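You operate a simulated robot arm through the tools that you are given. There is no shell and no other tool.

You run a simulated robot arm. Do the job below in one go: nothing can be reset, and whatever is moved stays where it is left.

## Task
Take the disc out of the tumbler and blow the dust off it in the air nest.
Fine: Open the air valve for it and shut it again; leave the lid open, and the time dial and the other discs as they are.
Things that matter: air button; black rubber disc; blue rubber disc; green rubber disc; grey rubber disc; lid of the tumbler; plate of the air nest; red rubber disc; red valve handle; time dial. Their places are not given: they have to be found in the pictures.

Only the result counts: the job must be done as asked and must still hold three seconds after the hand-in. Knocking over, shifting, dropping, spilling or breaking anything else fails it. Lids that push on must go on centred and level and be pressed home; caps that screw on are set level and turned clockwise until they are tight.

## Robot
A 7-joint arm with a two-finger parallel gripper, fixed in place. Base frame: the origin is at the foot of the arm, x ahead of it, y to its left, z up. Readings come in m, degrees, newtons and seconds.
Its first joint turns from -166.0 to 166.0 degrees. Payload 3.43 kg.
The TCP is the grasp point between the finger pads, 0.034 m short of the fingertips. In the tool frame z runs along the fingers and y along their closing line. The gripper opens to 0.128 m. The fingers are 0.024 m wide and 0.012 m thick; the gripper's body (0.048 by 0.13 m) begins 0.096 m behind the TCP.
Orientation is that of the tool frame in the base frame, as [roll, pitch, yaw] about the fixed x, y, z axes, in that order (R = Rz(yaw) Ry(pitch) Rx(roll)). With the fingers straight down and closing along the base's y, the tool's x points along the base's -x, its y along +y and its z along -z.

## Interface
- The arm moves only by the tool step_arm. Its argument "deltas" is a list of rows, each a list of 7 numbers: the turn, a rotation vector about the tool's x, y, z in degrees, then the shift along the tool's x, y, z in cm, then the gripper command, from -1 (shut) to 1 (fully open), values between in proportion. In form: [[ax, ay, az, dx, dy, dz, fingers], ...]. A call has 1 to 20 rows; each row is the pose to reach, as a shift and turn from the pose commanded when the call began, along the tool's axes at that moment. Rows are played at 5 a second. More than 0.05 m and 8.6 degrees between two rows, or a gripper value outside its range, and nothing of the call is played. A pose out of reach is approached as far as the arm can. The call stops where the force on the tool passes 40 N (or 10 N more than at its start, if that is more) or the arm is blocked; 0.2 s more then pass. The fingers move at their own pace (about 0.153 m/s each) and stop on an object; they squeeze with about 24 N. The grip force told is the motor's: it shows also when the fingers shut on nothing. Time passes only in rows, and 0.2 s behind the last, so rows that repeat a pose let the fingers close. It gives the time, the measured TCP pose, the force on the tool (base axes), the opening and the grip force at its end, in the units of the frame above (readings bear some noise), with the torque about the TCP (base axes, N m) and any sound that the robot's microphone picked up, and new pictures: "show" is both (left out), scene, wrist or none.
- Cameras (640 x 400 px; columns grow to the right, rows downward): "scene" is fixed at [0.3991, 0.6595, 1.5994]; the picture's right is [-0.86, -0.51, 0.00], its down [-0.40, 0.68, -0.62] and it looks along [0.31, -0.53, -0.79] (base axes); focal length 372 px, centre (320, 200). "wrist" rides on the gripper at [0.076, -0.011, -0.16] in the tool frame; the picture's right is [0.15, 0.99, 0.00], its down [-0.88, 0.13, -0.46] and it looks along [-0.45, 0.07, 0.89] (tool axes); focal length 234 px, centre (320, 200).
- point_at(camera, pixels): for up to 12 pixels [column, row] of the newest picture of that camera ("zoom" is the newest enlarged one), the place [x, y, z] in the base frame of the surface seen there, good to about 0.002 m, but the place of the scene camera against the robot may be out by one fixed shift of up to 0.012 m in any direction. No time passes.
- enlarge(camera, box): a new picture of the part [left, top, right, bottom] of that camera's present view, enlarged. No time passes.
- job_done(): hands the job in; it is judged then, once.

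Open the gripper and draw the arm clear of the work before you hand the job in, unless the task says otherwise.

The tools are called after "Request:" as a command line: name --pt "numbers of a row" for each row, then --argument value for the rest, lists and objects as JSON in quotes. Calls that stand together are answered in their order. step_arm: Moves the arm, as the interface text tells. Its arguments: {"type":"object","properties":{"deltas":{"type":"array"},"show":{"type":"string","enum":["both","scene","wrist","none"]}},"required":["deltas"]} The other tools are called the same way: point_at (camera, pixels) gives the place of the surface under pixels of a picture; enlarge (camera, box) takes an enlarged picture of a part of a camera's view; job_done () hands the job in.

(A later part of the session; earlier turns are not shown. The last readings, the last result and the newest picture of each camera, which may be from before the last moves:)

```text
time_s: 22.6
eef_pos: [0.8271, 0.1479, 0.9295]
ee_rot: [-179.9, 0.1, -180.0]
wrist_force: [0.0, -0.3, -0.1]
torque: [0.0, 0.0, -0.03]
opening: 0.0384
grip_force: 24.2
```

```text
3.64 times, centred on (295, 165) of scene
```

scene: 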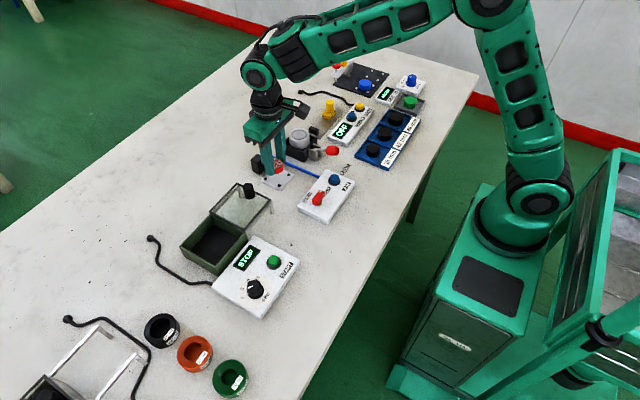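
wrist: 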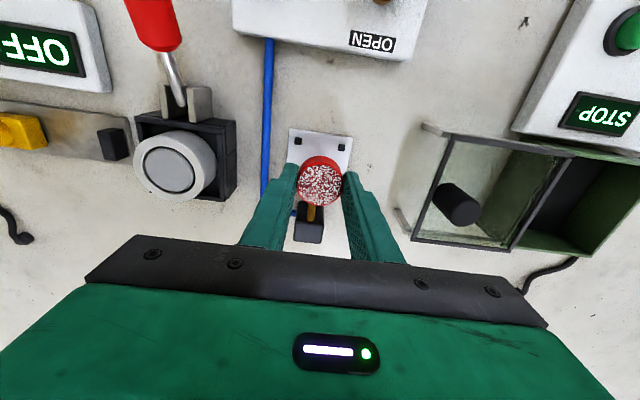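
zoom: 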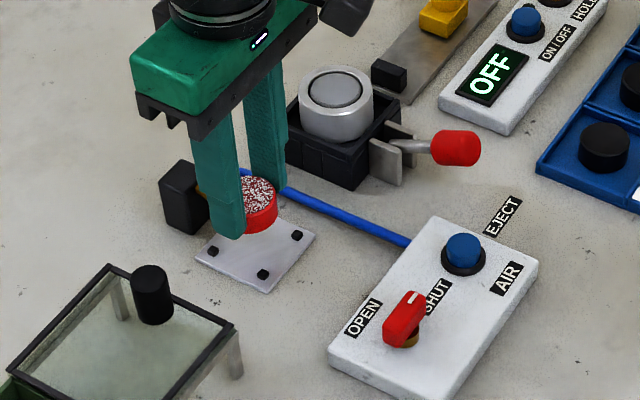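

The disc hangs over the plate, short of the nozzle. I lower it to just above contact, with small centring corrections.

Request:
step_arm --pt "0 0 0 -0.05 -0.12 1 -1" --pt "0 0 0 -0.05 -0.12 2 -1" --pt "0 0 0 -0.05 -0.12 3 -1" --pt "0 0 0 -0.05 -0.12 3.3 -1" --pt "0 0 0 -0.05 -0.12 3.5 -1" --pt "0 0 0 -0.05 -0.12 3.5 -1"

Request:
enlarge --camera "wrist" --box '[240, 120, 400, 240]'

Request:
enlarge --camera "scene" --box '[230, 110, 360, 220]'

```text
time_s: 24.0
eef_pos: [0.8277, 0.1447, 0.8938]
ee_rot: [180.0, 0.3, -179.9]
wrist_force: [-0.1, 0.4, -0.3]
torque: [-0.01, 0.0, -0.02]
opening: 0.0383
grip_force: 23.8
```

scene: 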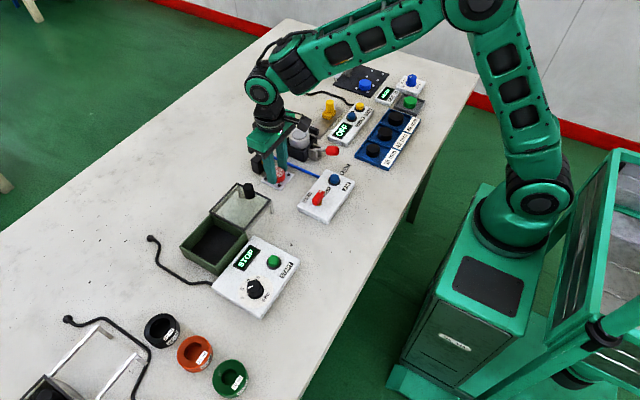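
wrist: 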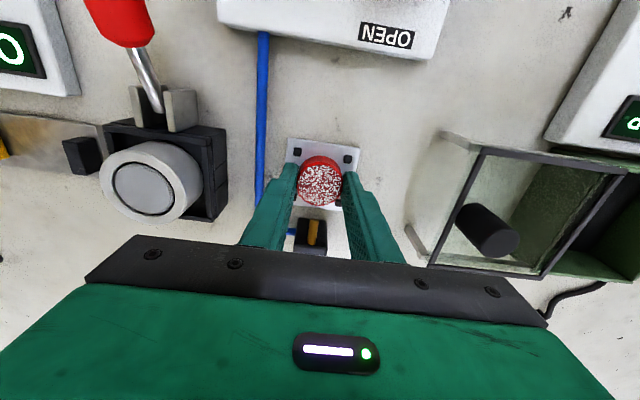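

```text
3.33 times, centred on (320, 180) of wrist
```

zoom: 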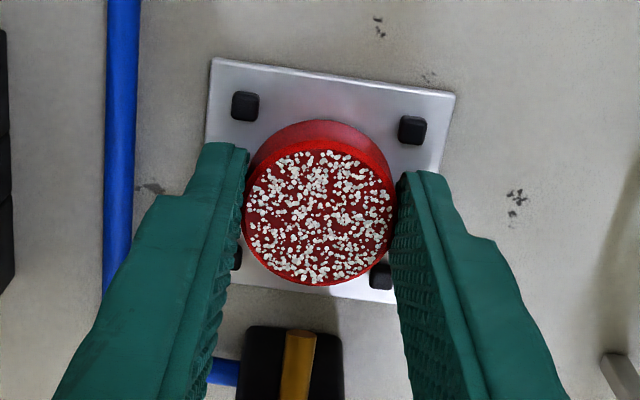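

```text
3.64 times, centred on (295, 165) of scene
```

zoom: 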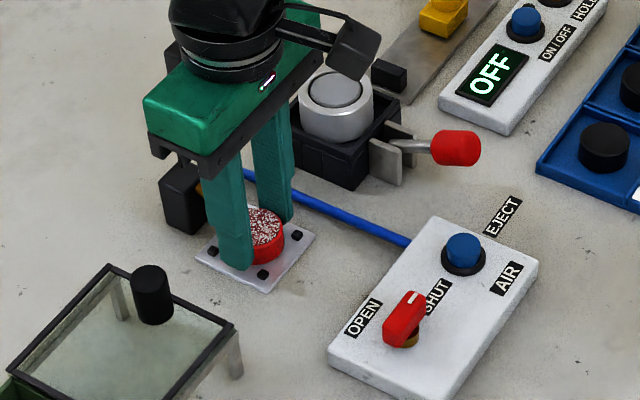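

No contact yet at z 0.894 and the disc is within the four pins. I lower the last millimetre or so, then open the fingers a little to release.

Request:
step_arm --pt "0 0 0 0 0.1 0.08 -1" --pt "0 0 0 0 0.1 0.15 -1" --pt "0 0 0 0 0.1 0.15 -1" --show "none"

```text
time_s: 24.8
eef_pos: [0.8268, 0.1461, 0.8933]
ee_rot: [-180.0, 0.2, 180.0]
wrist_force: [0.1, 1.8, 5.0]
torque: [0.14, -0.01, -0.01]
opening: 0.0381
grip_force: 24.1
```

A 5 N upward force shows the disc touching the plate. I open the fingers slowly and rise.

Request:
step_arm --pt "0 0 0 0 0 0 -0.35" --pt "0 0 0 0 0 0 -0.25" --pt "0 0 0 0 0 0 -0.22" --pt "0 0 0 0 0 -1.5 -0.22" --pt "0 0 0 0 0 -4 -0.22" --pt "0 0 0 0 0 -8 -0.22" --pt "0 0 0 0 0 -12 -0.22" --pt "0 0 0 0 0 -12 -0.22"

Request:
enlarge --camera "wrist" --box '[240, 60, 400, 180]'

Request:
enlarge --camera "scene" --box '[230, 110, 360, 220]'

```text
time_s: 26.6
eef_pos: [0.8267, 0.1456, 1.0121]
ee_rot: [-180.0, 0.1, 179.9]
wrist_force: [0.0, 0.0, 0.5]
torque: [-0.05, -0.03, -0.03]
opening: 0.05
grip_force: 0.0
```

scene: 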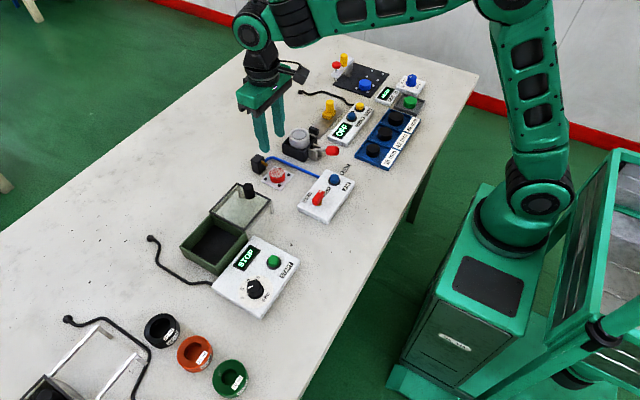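
wrist: 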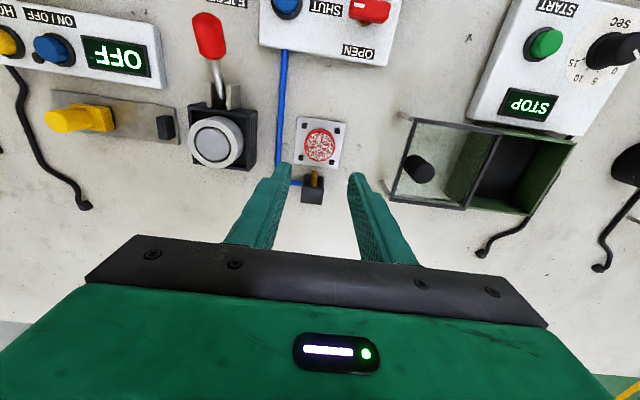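

```text
3.33 times, centred on (320, 120) of wrist
```

zoom: 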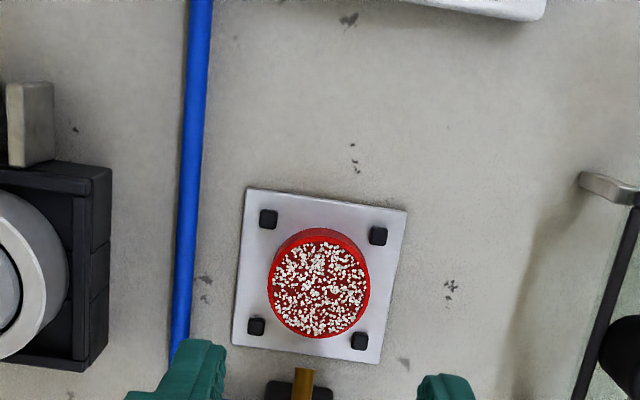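

```text
3.64 times, centred on (295, 165) of scene
```

zoom: 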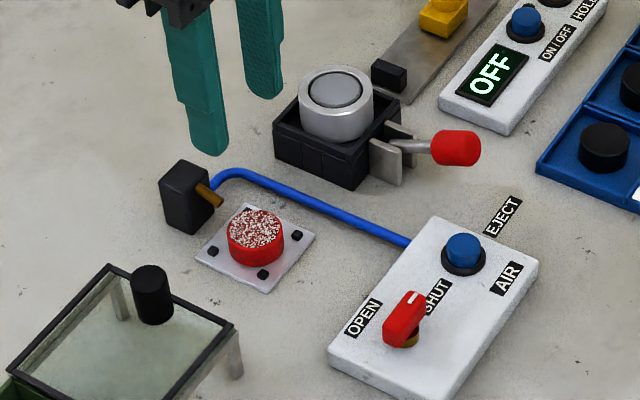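

The disc rests centred on the plate between the pins. Next I move back to look closely at the air panel.

Request:
step_arm --pt "0 0 0 4 0 0 -0.2" --pt "0 0 0 8 0 0 -0.2" --pt "0 0 0 12 0 0 -0.2" --pt "0 0 0 16 0 0 -0.2" --pt "0 0 0 20 0.5 0 -0.2" --pt "0 0 0 20 0.5 0 -0.2" --show "wrist"

Request:
enlarge --camera "wrist" --box '[240, 80, 420, 210]'

```text
time_s: 28.0
eef_pos: [0.6269, 0.152, 1.0136]
ee_rot: [-180.0, 0.0, 179.9]
wrist_force: [0.5, 0.9, -0.1]
torque: [0.02, 0.04, -0.01]
opening: 0.0512
grip_force: 0.1
```

wrist: 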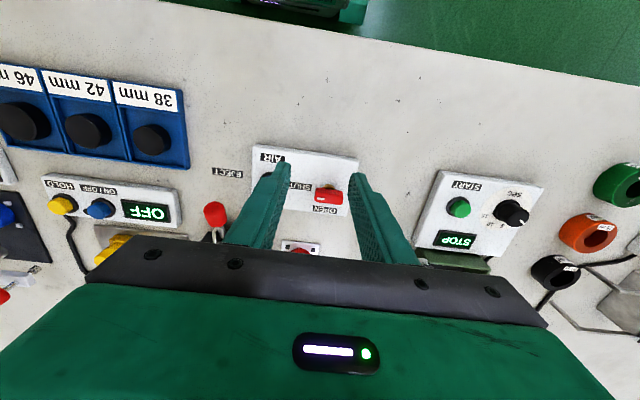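

```text
3.08 times, centred on (330, 145) of wrist
```

zoom: 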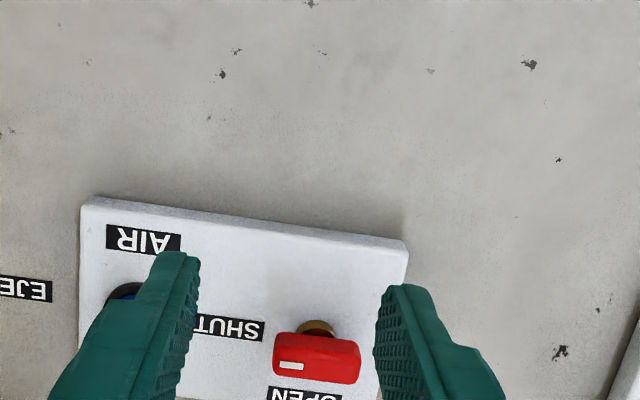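

The panel is partly hidden by the fingers. I move forward and open wide for a clear view of the handle and button.

Request:
step_arm --pt "0 0 0 -3 0 0 0.3" --pt "0 0 0 -6 0 0 0.6" --pt "0 0 0 -6 0 0 0.8" --pt "0 0 0 -6 0 0 0.8" --show "wrist"

Request:
enlarge --camera "wrist" --box '[240, 70, 400, 190]'

```text
time_s: 29.0
eef_pos: [0.6859, 0.153, 1.0119]
ee_rot: [-180.0, 0.1, 179.9]
wrist_force: [-0.2, 0.8, 0.7]
torque: [-0.03, 0.0, 0.02]
opening: 0.1152
grip_force: 0.1
```

wrist: 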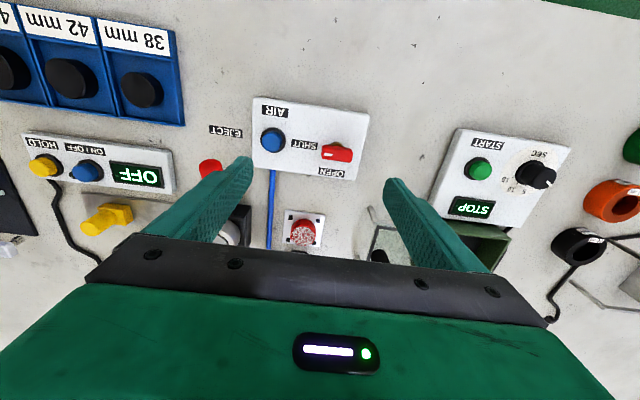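

```text
3.33 times, centred on (320, 130) of wrist
```

zoom: 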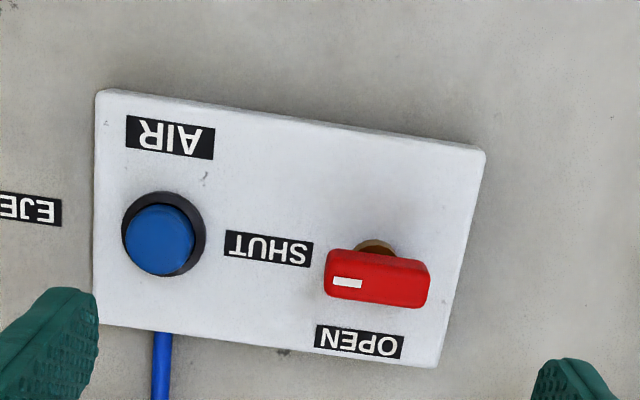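

The handle lies along y at zoom (378,278), its mark at the SHUT end, brass hub at (378,248); button at (160,238). I measure handle corners, hub, button and labels.

Request:
point_at --camera "zoom" --pixels '[[378, 278], [330, 285], [425, 290], [375, 262], [375, 292], [375, 245], [360, 245], [392, 245], [340, 258], [420, 268], [335, 300], [410, 305]]'

Request:
point_at --camera "zoom" --pixels '[[160, 240], [130, 240], [190, 240], [160, 210], [160, 270], [165, 195], [270, 250], [360, 342], [300, 200], [110, 100], [480, 155], [440, 350]]'

```text
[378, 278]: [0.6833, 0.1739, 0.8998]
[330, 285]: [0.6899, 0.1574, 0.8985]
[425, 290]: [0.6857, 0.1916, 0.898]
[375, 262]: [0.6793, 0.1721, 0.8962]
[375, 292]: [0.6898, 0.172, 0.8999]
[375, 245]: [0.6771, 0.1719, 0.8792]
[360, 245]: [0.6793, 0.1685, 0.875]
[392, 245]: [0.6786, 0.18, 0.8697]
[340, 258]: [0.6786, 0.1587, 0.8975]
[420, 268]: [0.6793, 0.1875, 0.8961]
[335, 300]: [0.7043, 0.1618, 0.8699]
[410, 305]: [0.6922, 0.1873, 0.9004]
```

```text
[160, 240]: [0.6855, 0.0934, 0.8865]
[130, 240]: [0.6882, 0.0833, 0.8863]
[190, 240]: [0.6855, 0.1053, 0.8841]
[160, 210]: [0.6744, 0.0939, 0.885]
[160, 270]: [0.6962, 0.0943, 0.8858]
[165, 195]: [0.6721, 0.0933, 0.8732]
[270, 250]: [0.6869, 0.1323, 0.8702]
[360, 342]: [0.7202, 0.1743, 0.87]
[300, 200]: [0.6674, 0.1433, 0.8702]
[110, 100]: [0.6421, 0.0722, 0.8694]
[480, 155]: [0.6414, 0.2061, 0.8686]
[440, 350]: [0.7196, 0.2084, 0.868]
```

The handle spans x 0.678–0.692, y 0.157–0.192, top z 0.900, with its hub at about (0.685,0.1745); OPEN is at +x, so a +90° turn seen from above opens it. I turn the tool by -90° about base z over the handle so that the fingers close along x.

Request:
step_arm --pt "0 0 8.2 0 0.5 0 0.4" --pt "0 0 16.4 0 1 0 0" --pt "0 0 24.6 0 1.5 0 -0.3" --pt "0 0 32.8 0 2 0 -0.3" --pt "0 0 41 0 2.1 0 -0.3" --pt "0 0 49.2 0 2.1 0 -0.3" --pt "0 0 57.4 0 2.1 0 -0.3" --pt "0 0 65.6 0 2.1 0 -0.3" --pt "0 0 73.8 0 2.1 0 -0.3" --pt "0 0 82 0 2.1 0 -0.3" --pt "0 0 90 0 2.1 0 -0.3" --pt "0 0 90 0 2.1 0 -0.3"

Request:
enlarge --camera "wrist" --box '[240, 100, 400, 220]'

```text
time_s: 31.6
eef_pos: [0.6881, 0.1723, 1.013]
ee_rot: [180.0, -0.1, 89.9]
wrist_force: [-0.4, -0.5, 0.2]
torque: [-0.01, 0.0, -0.02]
opening: 0.0451
grip_force: 0.1
```

scene: 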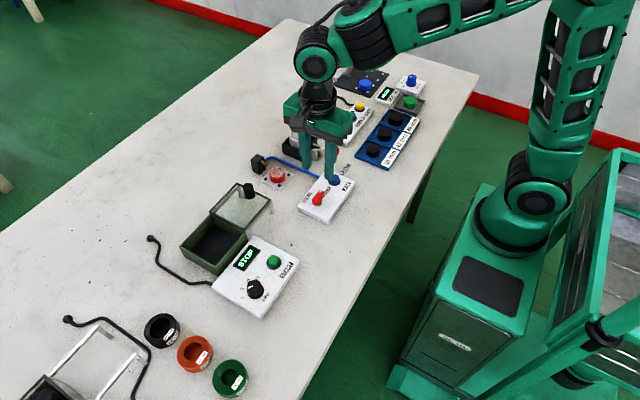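
wrist: 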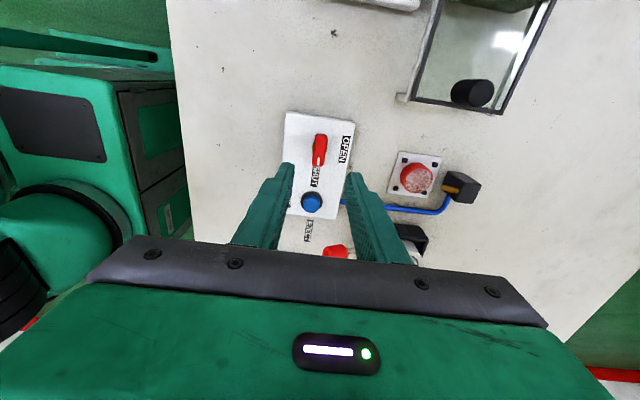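

```text
3.33 times, centred on (320, 160) of wrist
```

zoom: 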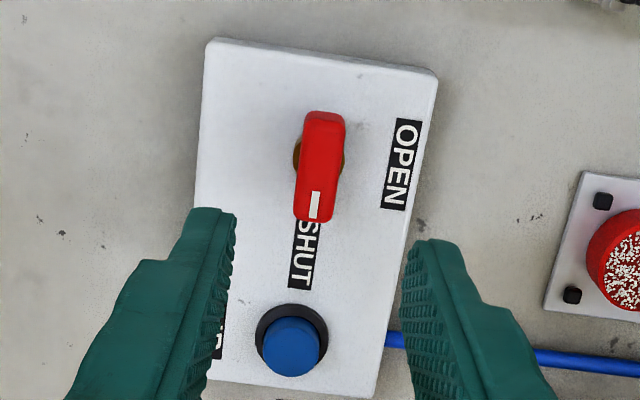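

The yaw is now 90° and the handle is at zoom (320,165). I re-measure the handle and hub from this side.

Request:
point_at --camera "zoom" --pixels '[[322, 165], [305, 165], [338, 165], [325, 115], [315, 218], [297, 155], [344, 155], [321, 140], [290, 345], [290, 325], [400, 165], [302, 265]]'

```text
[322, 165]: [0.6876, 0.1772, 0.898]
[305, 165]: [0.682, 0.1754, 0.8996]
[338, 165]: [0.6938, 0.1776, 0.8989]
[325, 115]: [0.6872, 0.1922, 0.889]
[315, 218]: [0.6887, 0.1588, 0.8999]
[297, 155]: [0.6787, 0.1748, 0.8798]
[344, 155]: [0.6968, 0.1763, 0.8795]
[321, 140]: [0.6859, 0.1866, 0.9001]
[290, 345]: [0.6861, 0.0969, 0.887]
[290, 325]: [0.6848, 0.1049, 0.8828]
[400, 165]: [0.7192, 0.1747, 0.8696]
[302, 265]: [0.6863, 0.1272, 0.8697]
```

Handle centre reads (0.687,0.1747) and the hub (19 mm wide) ends at z≈0.88, so I keep the tips at about 0.884, above it. I descend with fingers open to TCP z≈0.918.

Request:
step_arm --pt "0 0 0 0.2 0 3 -0.3" --pt "0 0 0 0.2 0 6 -0.3" --pt "0 0 0 0.2 0 8 -0.3" --pt "0 0 0 0.2 0 9.5 -0.3" --pt "0 0 0 0.2 0 9.5 -0.3"

Request:
enlarge --camera "wrist" --box '[240, 120, 400, 240]'

Request:
enlarge --camera "scene" --box '[270, 140, 380, 230]'

```text
time_s: 32.8
eef_pos: [0.686, 0.1764, 0.9179]
ee_rot: [179.9, 0.0, 90.0]
wrist_force: [-0.7, -0.4, -0.4]
torque: [-0.02, -0.04, -0.01]
opening: 0.045
grip_force: 0.1
```

scene: 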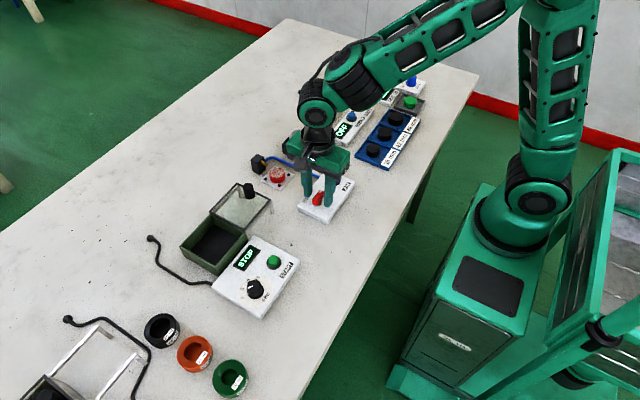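
wrist: 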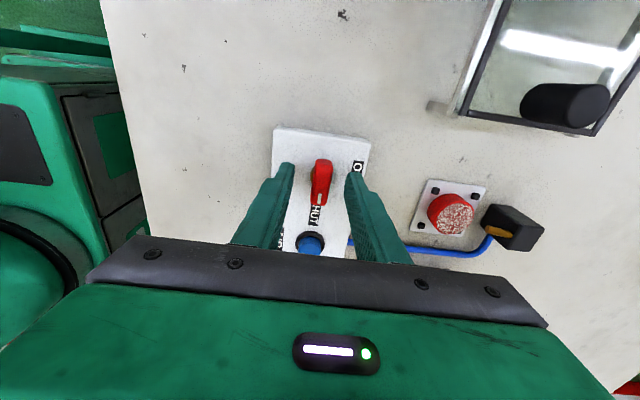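

```text
3.33 times, centred on (320, 180) of wrist
```

zoom: 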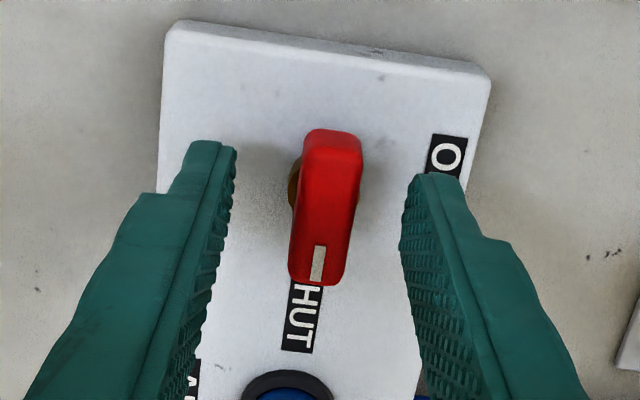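

```text
4.44 times, centred on (325, 185) of scene
```

zoom: 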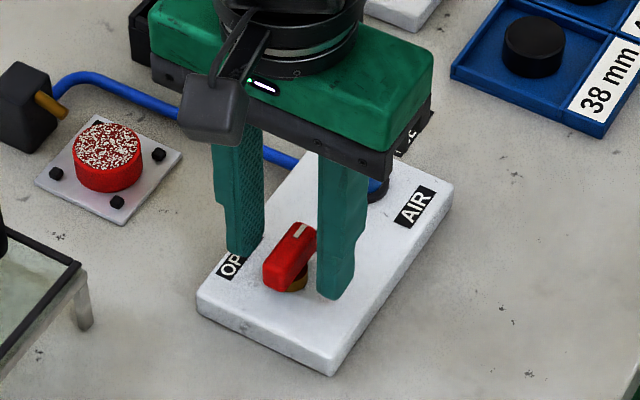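

The fingers straddle the handle evenly. I close on it.

Request:
step_arm --pt "0 0 0 0 0 0 -0.5" --pt "0 0 0 0 0 0 -0.7" --pt "0 0 0 0 0 0 -1" --pt "0 0 0 0 0 0 -1" --show "wrist"

```text
time_s: 33.8
eef_pos: [0.6879, 0.1749, 0.9173]
ee_rot: [179.8, -0.1, 89.9]
wrist_force: [12.2, 1.6, -0.7]
torque: [0.29, -0.12, 0.11]
opening: 0.0148
grip_force: 44.7
```

wrist: 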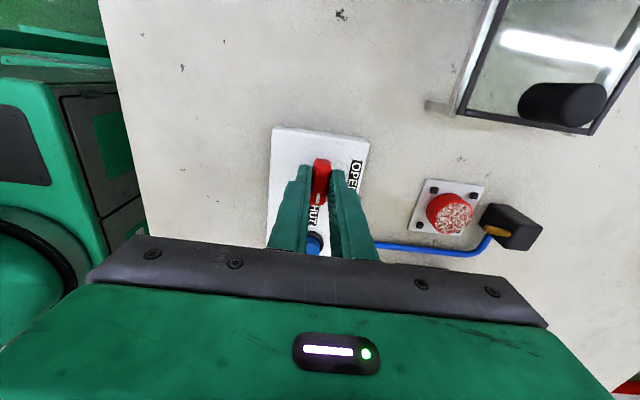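

The handle is gripped (opening 0.0148) with a 12 N side load, so I shift 1 mm towards +x and start turning towards OPEN (counter-clockwise from above), first 24°.

Request:
step_arm --pt "0 0 0 0 0.1 0 -1" --pt "0 0 -6 0 0.1 0 -1" --pt "0 0 -12 0 0.1 0 -1" --pt "0 0 -18 0 0.1 0 -1" --pt "0 0 -24 0 0.1 0 -1"

```text
time_s: 35.0
eef_pos: [0.6869, 0.1756, 0.9184]
ee_rot: [179.9, 0.0, 114.1]
wrist_force: [-7.3, 2.5, 6.3]
torque: [0.44, 0.29, 0.0]
opening: 0.0146
grip_force: 44.8
```

scene: 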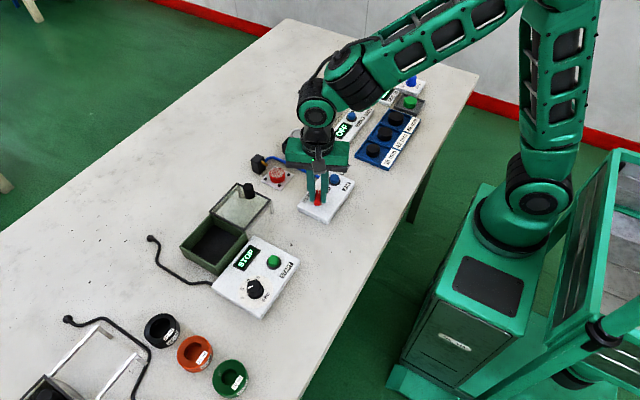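
wrist: 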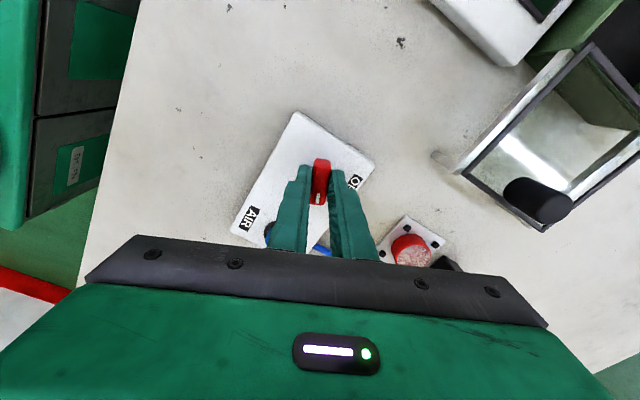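

The handle follows freely (yaw 114°, mark turning towards OPEN). I continue the remaining 66°.

Request:
step_arm --pt "0 0 -7 0.02 -0.05 0 -1" --pt "0 0 -14 0.02 -0.05 0 -1" --pt "0 0 -21 0.02 -0.05 0 -1" --pt "0 0 -28 0.02 -0.05 0 -1" --pt "0 0 -35 0.02 -0.05 0 -1" --pt "0 0 -42 0.02 -0.05 0 -1" --pt "0 0 -49 0.02 -0.05 0 -1" --pt "0 0 -56 0.02 -0.05 0 -1" --pt "0 0 -62 0.02 -0.05 0 -1" --pt "0 0 -66 0.02 -0.05 0 -1" --pt "0 0 -66 0.02 -0.05 0 -1"

Request:
enlarge --camera "wrist" --box '[240, 120, 400, 240]'

Request:
enlarge --camera "scene" --box '[240, 140, 380, 230]'

```text
time_s: 37.4
eef_pos: [0.6855, 0.1742, 0.9169]
ee_rot: [-180.0, -0.1, -180.0]
wrist_force: [-29.1, -12.2, -8.7]
torque: [-0.14, 0.61, 0.0]
opening: 0.0148
grip_force: 45.0
```

scene: 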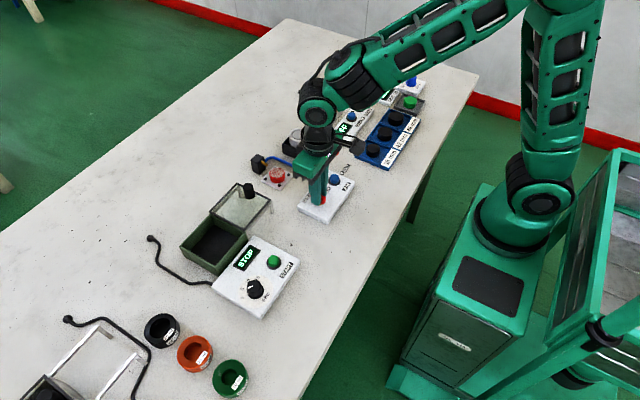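
wrist: 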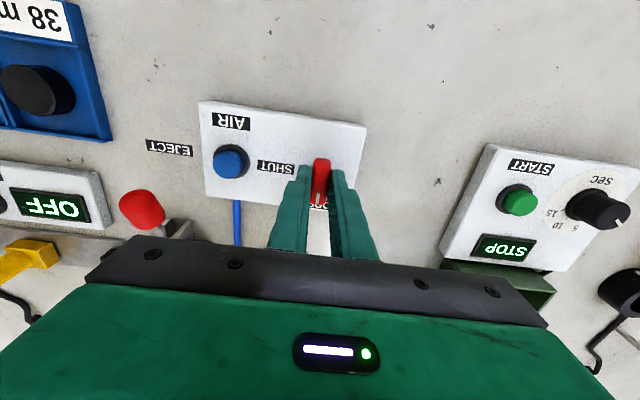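

```text
3.33 times, centred on (320, 180) of wrist
```

zoom: 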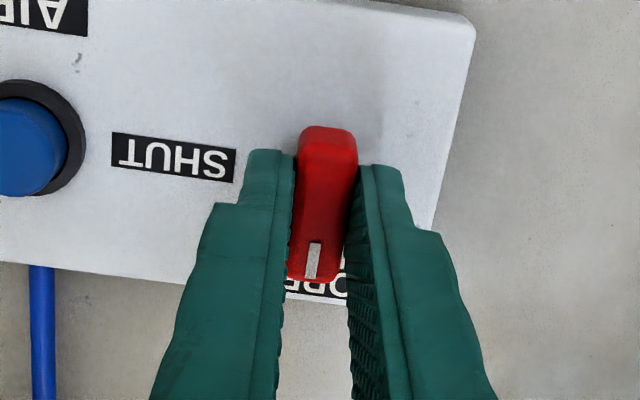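

```text
4.44 times, centred on (310, 185) of scene
```

zoom: 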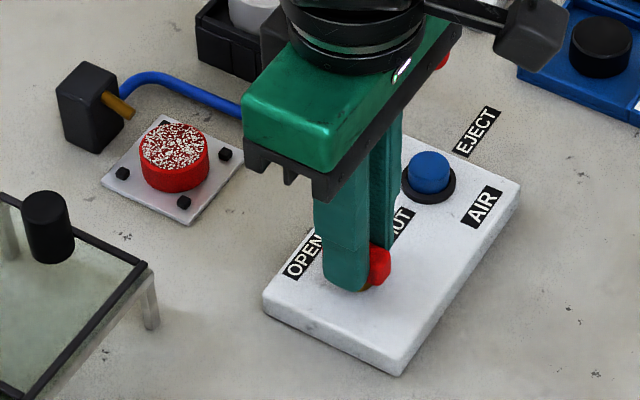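

The mark now points to OPEN (yaw 180°). I ease off the side load, open the fingers and rise clear of the handle.

Request:
step_arm --pt "0 0 0 0.15 -0.08 0 -1" --pt "0 0 0 0.15 -0.08 0 -0.6" --pt "0 0 0 0.15 -0.08 0 -0.4" --pt "0 0 0 0.15 -0.08 -0.5 -0.4" --pt "0 0 0 0.15 -0.08 -3 -0.4" --pt "0 0 0 0.15 -0.08 -6.5 -0.4" --pt "0 0 0 0.15 -0.08 -6.5 -0.4"

Request:
enlarge --camera "wrist" --box '[190, 70, 390, 220]'

```text
time_s: 39.0
eef_pos: [0.686, 0.1725, 0.9837]
ee_rot: [180.0, 0.1, 180.0]
wrist_force: [-0.6, -0.6, -0.1]
torque: [0.0, 0.03, 0.04]
opening: 0.0387
grip_force: 0.1
```

scene: 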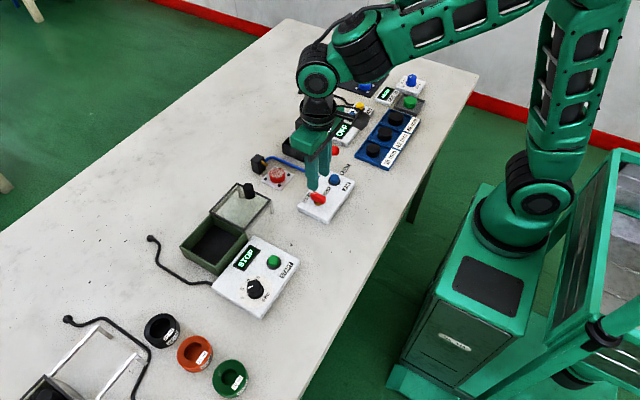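
wrist: 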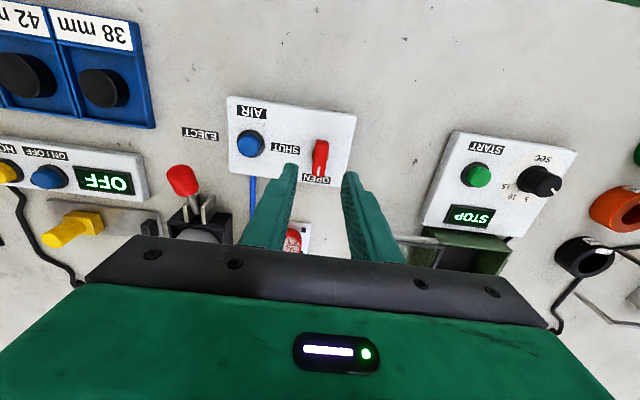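

```text
2.67 times, centred on (290, 145) of wrist
```

zoom: 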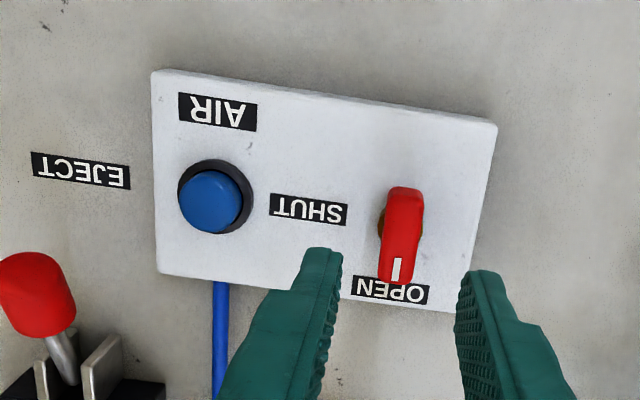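

The mark points to OPEN. Now I close the fingers and move above the blue AIR button at about (0.6855,0.095, top 0.8865).

Request:
step_arm --pt "0 0 0 0 -3 0 -0.6" --pt "0 0 0 0 -6 0 -1" --pt "0 0 0 0 -7.75 0 -1" --pt "0 0 0 0 -7.75 2.5 -1" --pt "0 0 0 0 -7.75 4.3 -1" --pt "0 0 0 0 -7.75 4.3 -1"

Request:
enlarge --camera "wrist" --box '[240, 110, 400, 230]'

Request:
enlarge --camera "scene" --box '[240, 140, 380, 230]'

```text
time_s: 40.4
eef_pos: [0.6882, 0.0954, 0.9413]
ee_rot: [-180.0, 0.1, 180.0]
wrist_force: [-0.1, -0.6, -0.7]
torque: [-0.04, 0.01, -0.01]
opening: 0.0
grip_force: 24.3
```

scene: 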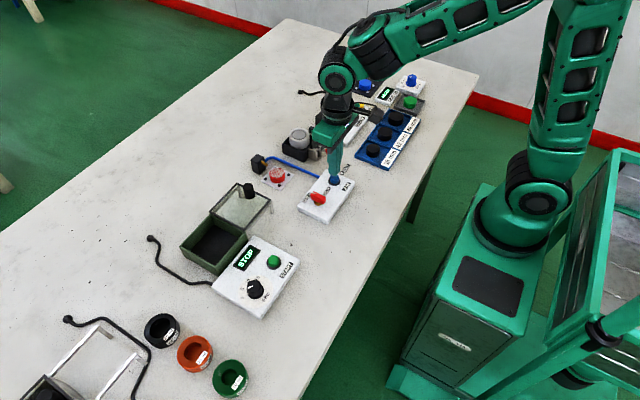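
wrist: 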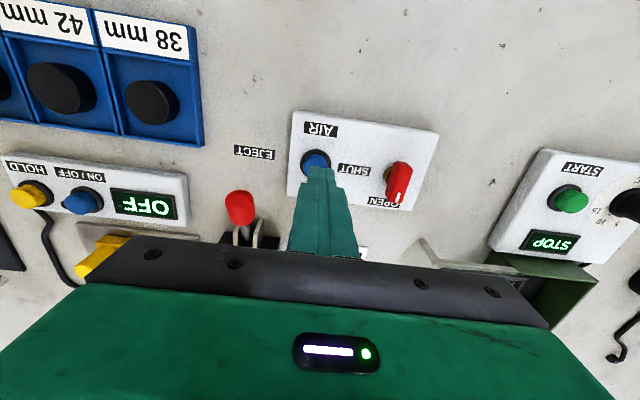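

```text
3.33 times, centred on (320, 170) of wrist
```

zoom: 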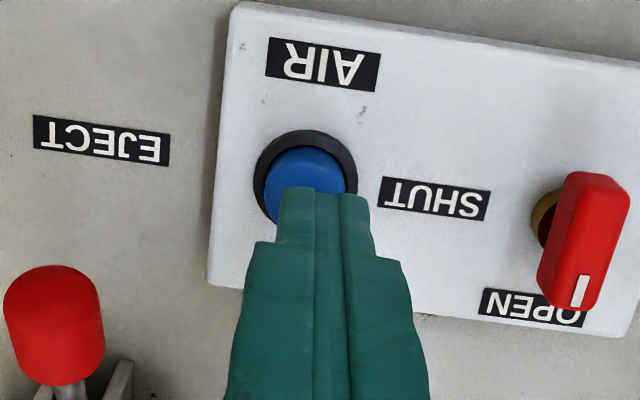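

```text
4.44 times, centred on (310, 185) of scene
```

zoom: 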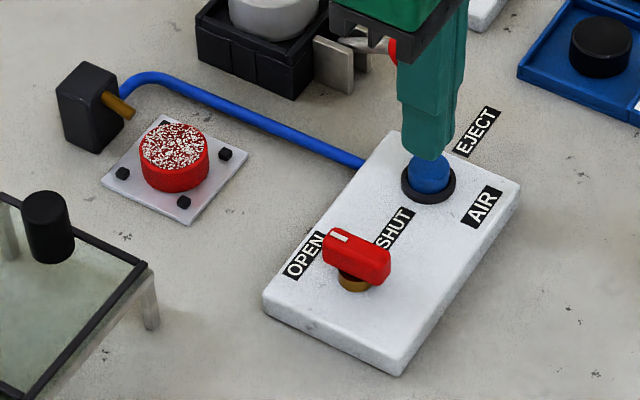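

The closed fingertips are over the button, a touch to the far side; I shift 2 mm back and lower to just at the button's top.

Request:
step_arm --pt "0 0 0 0.2 0 1 -1" --pt "0 0 0 0.2 0 1.8 -1" --pt "0 0 0 0.2 0 2.1 -1" --pt "0 0 0 0.2 0 2.3 -1" --pt "0 0 0 0.2 0 2.3 -1" --show "scene"

Request:
enlarge --camera "scene" --box '[240, 140, 380, 230]'

```text
time_s: 41.6
eef_pos: [0.6844, 0.0959, 0.917]
ee_rot: [-180.0, 0.1, 179.9]
wrist_force: [1.1, 0.3, 2.6]
torque: [0.01, -0.03, 0.03]
opening: 0.0001
grip_force: 24.0
heard: click
```

scene: 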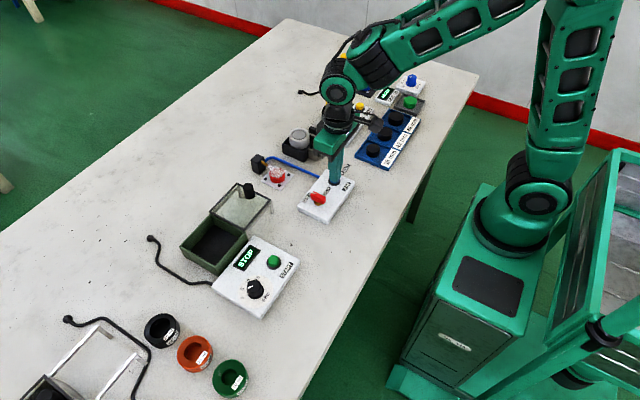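

```text
4.44 times, centred on (310, 185) of scene
```

zoom: 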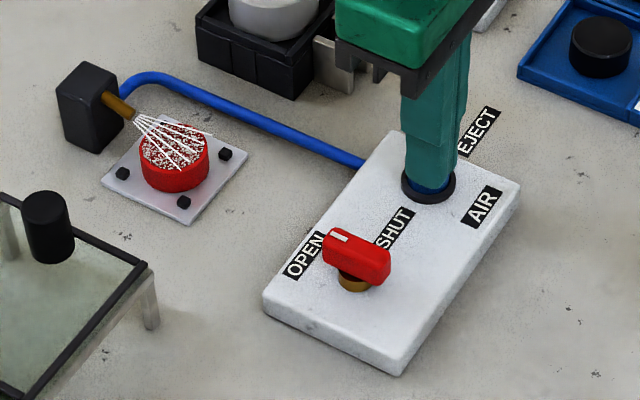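

A click was heard and the air jet is blowing on the disc. I hold the button and watch the dust.

Request:
step_arm --pt "0 0 0 0 0 0 -1" --pt "0 0 0 0 0 0 -1" --pt "0 0 0 0 0 0 -1" --pt "0 0 0 0 0 0 -1" --pt "0 0 0 0 0 0 -1" --pt "0 0 0 0 0 0 -1" --pt "0 0 0 0 0 0 -1" --pt "0 0 0 0 0 0 -1" --show "scene"

Request:
enlarge --camera "scene" --box '[240, 140, 380, 230]'

```text
time_s: 43.4
eef_pos: [0.6827, 0.0946, 0.917]
ee_rot: [-180.0, 0.2, 180.0]
wrist_force: [0.7, 0.0, 2.3]
torque: [-0.01, 0.0, 0.02]
opening: 0.0
grip_force: 23.7
```

scene: 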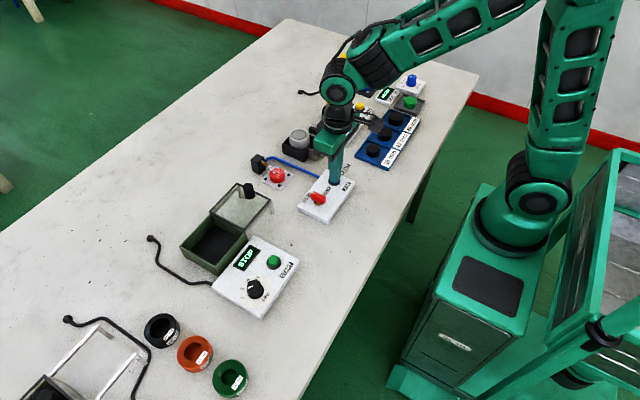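

```text
4.44 times, centred on (310, 185) of scene
```

zoom: 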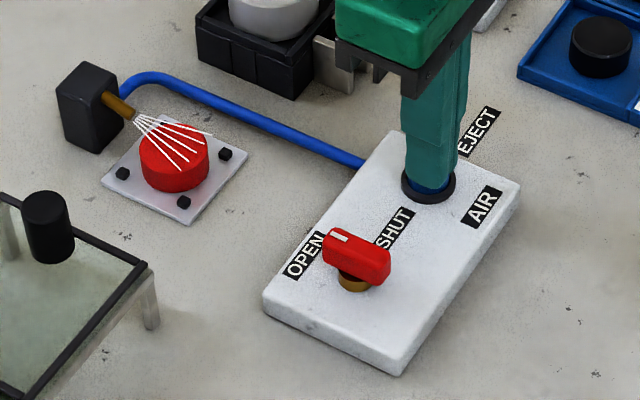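

The disc is now plain red, with the dust blown off. I hold one second more, then release the button and rise.

Request:
step_arm --pt "0 0 0 0 0 0 -1" --pt "0 0 0 0 0 0 -1" --pt "0 0 0 0 0 0 -1" --pt "0 0 0 0 0 0 -1" --pt "0 0 0 0 0 -1 -1" --pt "0 0 0 0 0 -3 -1" --pt "0 0 0 0 0 -6.5 -1" --pt "0 0 0 0 0 -6.5 -1"

Request:
enlarge --camera "scene" --box '[240, 140, 380, 230]'

Request:
enlarge --camera "wrist" --box '[240, 80, 440, 220]'

```text
time_s: 45.2
eef_pos: [0.6817, 0.095, 0.9812]
ee_rot: [-180.0, 0.2, 179.9]
wrist_force: [1.0, 0.9, -0.4]
torque: [0.01, -0.02, 0.0]
opening: 0.0001
grip_force: 24.2
```

scene: 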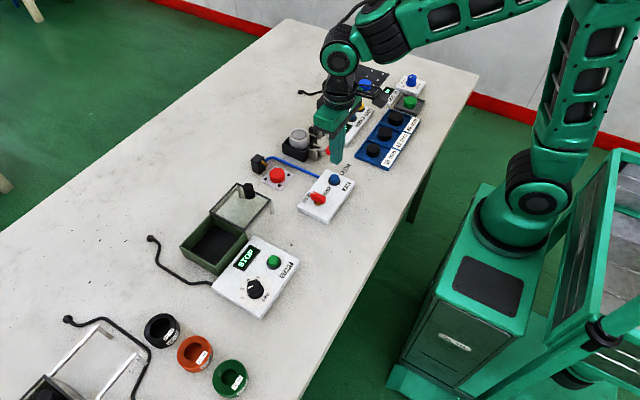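
wrist: 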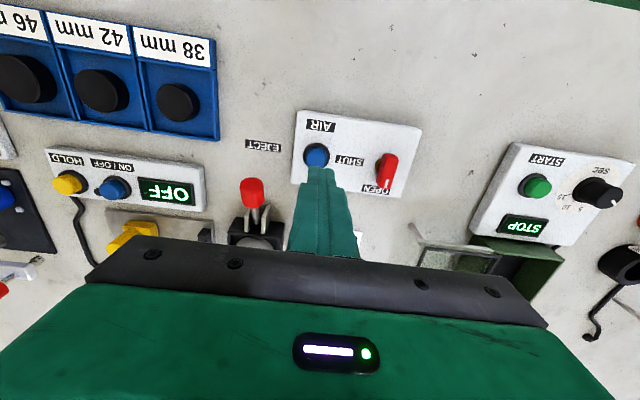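

```text
4.44 times, centred on (310, 185) of scene
```

zoom: 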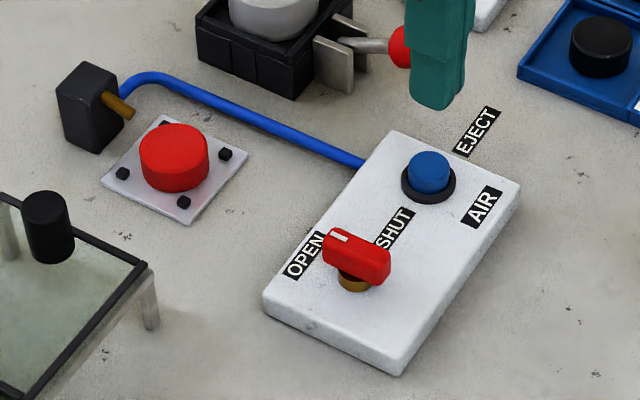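

```text
2.86 times, centred on (340, 150) of wrist
```

zoom: 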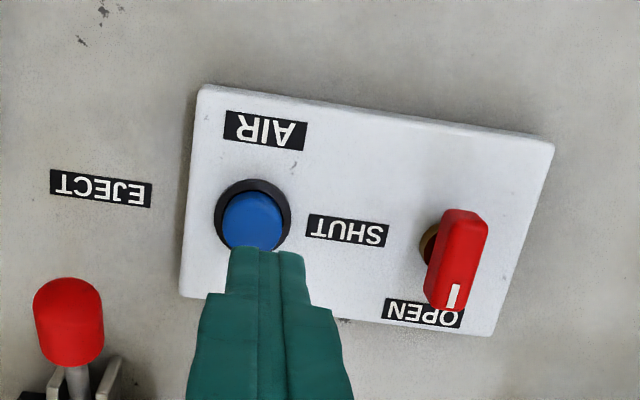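

The air stopped and the button is back up. Now I go back over the handle (along x, at about (0.687,0.1747)) with the fingers open, to shut the valve.

Request:
step_arm --pt "0 0 0 -0.1 4 0 -0.6" --pt "0 0 0 -0.37 7.95 0 -0.3" --pt "0 0 0 -0.37 7.95 0 -0.3" --pt "0 0 0 -0.37 7.95 2.5 -0.3" --pt "0 0 0 -0.37 7.95 2.5 -0.3" --show "wrist"

Request:
enlarge --camera "wrist" --box '[240, 100, 400, 220]'

```text
time_s: 46.4
eef_pos: [0.6872, 0.1761, 0.958]
ee_rot: [180.0, 0.1, 179.8]
wrist_force: [-0.5, 0.2, -0.9]
torque: [-0.02, 0.04, 0.01]
opening: 0.0448
grip_force: 0.1
```

wrist: 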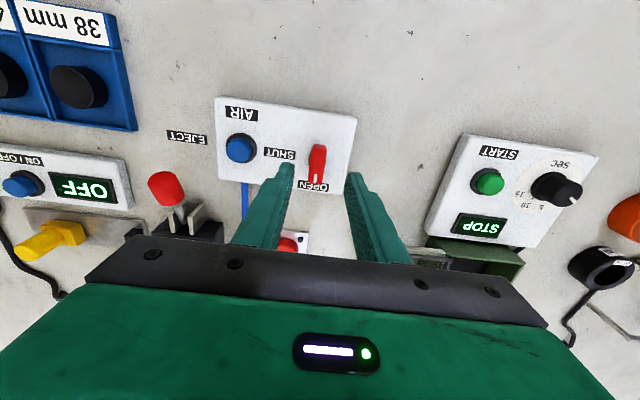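

```text
3.33 times, centred on (320, 160) of wrist
```

zoom: 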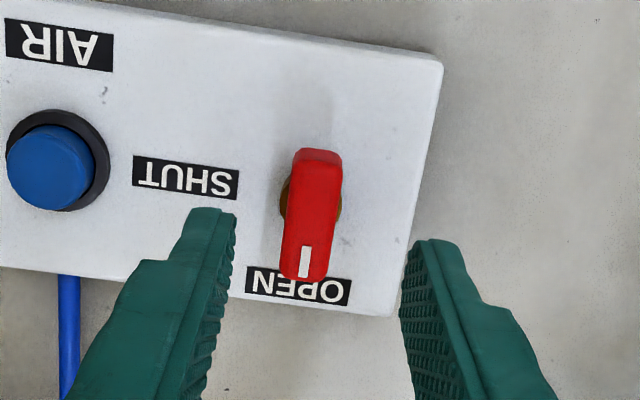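

Request:
point_at --camera "zoom" --pixels '[[315, 200], [298, 200], [333, 200], [318, 160], [303, 275], [283, 195], [340, 200], [312, 240]]'

```text
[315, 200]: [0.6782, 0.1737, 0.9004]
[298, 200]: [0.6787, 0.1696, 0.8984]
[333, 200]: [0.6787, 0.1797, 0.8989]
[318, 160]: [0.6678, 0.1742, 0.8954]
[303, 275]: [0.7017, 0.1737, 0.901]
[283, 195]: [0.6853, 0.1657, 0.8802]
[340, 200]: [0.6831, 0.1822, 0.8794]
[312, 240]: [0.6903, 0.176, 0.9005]
```

Handle centre now reads about (0.686,0.1745). I descend to TCP z≈0.918 and close on it.

Request:
step_arm --pt "0 0 0 0 -0.1 2 -0.3" --pt "0 0 0 0 -0.1 4 -0.3" --pt "0 0 0 0 -0.1 4 -0.3" --pt "0 0 0 0 -0.1 4 -0.6" --pt "0 0 0 0 -0.1 4 -1" --pt "0 0 0 0 -0.1 4 -1" --show "wrist"

```text
time_s: 47.8
eef_pos: [0.6875, 0.1731, 0.9172]
ee_rot: [-179.9, 0.0, 179.8]
wrist_force: [-3.3, -27.8, 0.8]
torque: [-0.61, -0.21, -0.01]
opening: 0.015
grip_force: 44.6
```

wrist: 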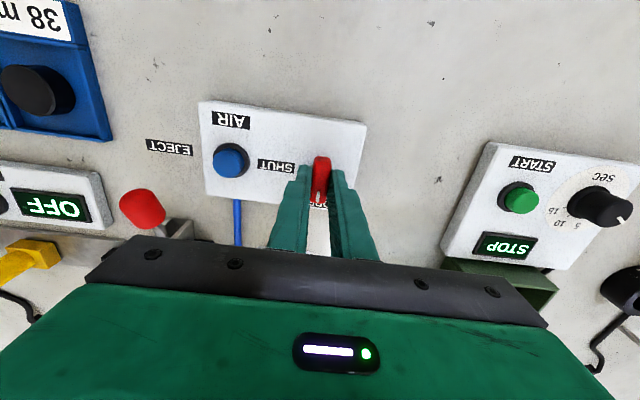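

Gripped, but with a 28 N side load towards -y; I shift 2 mm to -y to relieve it before turning.

Request:
step_arm --pt "0 0 0 0 -0.1 0 -1" --pt "0 0 0 0 -0.2 0 -1" --pt "0 0 0 0 -0.2 0 -1" --show "none"

```text
time_s: 48.6
eef_pos: [0.688, 0.1734, 0.9174]
ee_rot: [180.0, 0.1, -180.0]
wrist_force: [-1.5, -18.4, 11.8]
torque: [-0.55, 1.36, -0.04]
opening: 0.0147
grip_force: 44.7
```

The side load fell to 18 N and there is a 12 N upward load; I ease a bit further and up by half a millimetre.

Request:
step_arm --pt "0 0 0 0 -0.1 -0.05 -1" --pt "0 0 0 0 -0.15 -0.05 -1" --pt "0 0 0 0 -0.15 -0.05 -1" --show "none"

```text
time_s: 49.4
eef_pos: [0.6864, 0.1733, 0.9177]
ee_rot: [179.9, 0.1, -179.8]
wrist_force: [-1.5, 7.7, -5.4]
torque: [0.13, -1.37, -0.14]
opening: 0.0149
grip_force: 45.1
```

The load is now small. I turn the handle back clockwise (tool z +), the first 28°.

Request:
step_arm --pt "0 0 7 0 0 0 -1" --pt "0 0 14 0 0 0 -1" --pt "0 0 21 0 0 0 -1" --pt "0 0 28 0 0 0 -1" --show "wrist"

```text
time_s: 50.4
eef_pos: [0.6883, 0.1723, 0.9177]
ee_rot: [179.9, 0.1, 152.0]
wrist_force: [3.6, 27.0, -9.4]
torque: [0.28, -0.73, -0.04]
opening: 0.0147
grip_force: 45.1
```

wrist: 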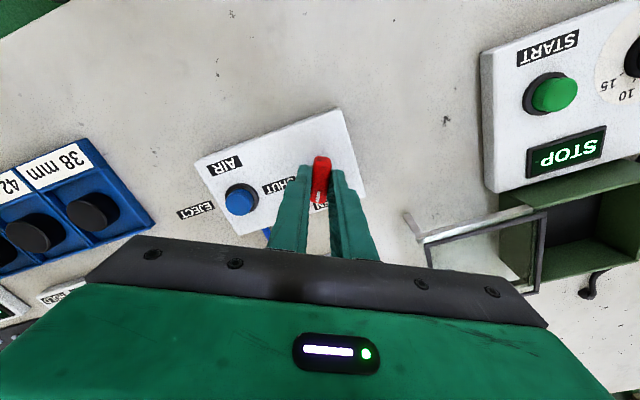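

The turn works but 27 N builds up along +y, so I shift about 1.5 mm to +y while turning on by another 30°.

Request:
step_arm --pt "0 0 0 0.07 0.14 0.03 -1" --pt "0 0 7 0.08 0.16 0.03 -1" --pt "0 0 14 0.08 0.16 0.03 -1" --pt "0 0 21 0.08 0.16 0.03 -1" --pt "0 0 30 0.08 0.16 0.03 -1" --show "none"

```text
refused: row 5 steps farther than a row can; nothing moved
```

Row 5 stepped 9°, over the limit, so nothing moved. I resend it with smaller steps.

Request:
step_arm --pt "0 0 0 0.07 0.14 0.03 -1" --pt "0 0 7 0.08 0.16 0.03 -1" --pt "0 0 14 0.08 0.16 0.03 -1" --pt "0 0 21 0.08 0.16 0.03 -1" --pt "0 0 28 0.08 0.16 0.03 -1" --show "none"

```text
time_s: 51.6
eef_pos: [0.6879, 0.1716, 0.9171]
ee_rot: [179.9, 0.1, 124.0]
wrist_force: [-5.8, 18.2, 10.7]
torque: [0.03, 0.06, 0.02]
opening: 0.0149
grip_force: 45.2
```

Yaw is 124° with loads in bounds. I turn the last 35° to SHUT with another small +y correction.

Request:
step_arm --pt "0 0 7 0.08 0.06 -0.03 -1" --pt "0 0 14 0.08 0.06 -0.03 -1" --pt "0 0 21 0.08 0.06 -0.03 -1" --pt "0 0 28 0.08 0.06 -0.03 -1" --pt "0 0 34 0.08 0.06 -0.03 -1" --pt "0 0 35 0.08 0.06 -0.03 -1" --pt "0 0 35 0.08 0.06 -0.03 -1"

Request:
enlarge --camera "wrist" --box '[240, 100, 400, 220]'

```text
time_s: 53.2
eef_pos: [0.6873, 0.1723, 0.9172]
ee_rot: [179.9, 0.0, 88.9]
wrist_force: [-2.1, 1.9, 6.2]
torque: [-0.76, 0.57, 0.9]
opening: 0.0148
grip_force: 45.1
```

scene: 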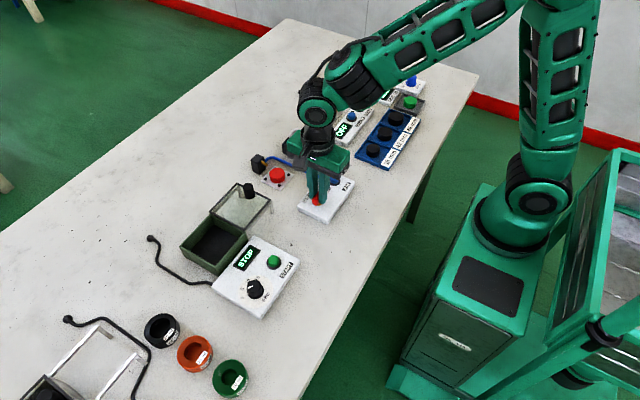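
wrist: 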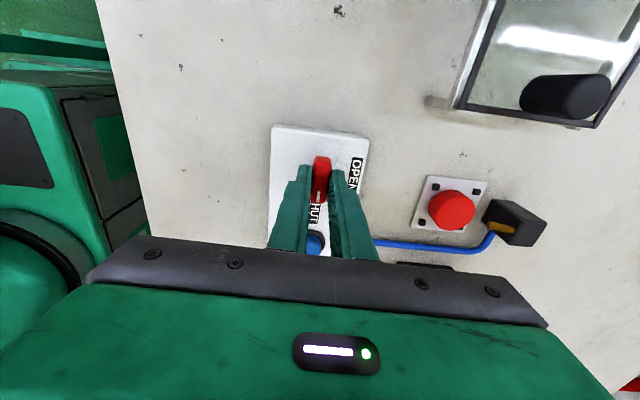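

```text
3.33 times, centred on (320, 160) of wrist
```

zoom: 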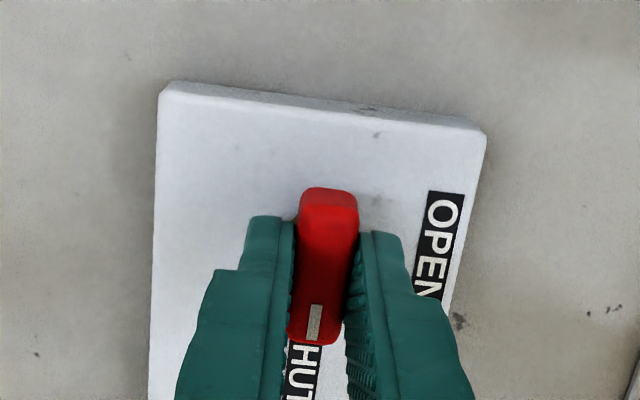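

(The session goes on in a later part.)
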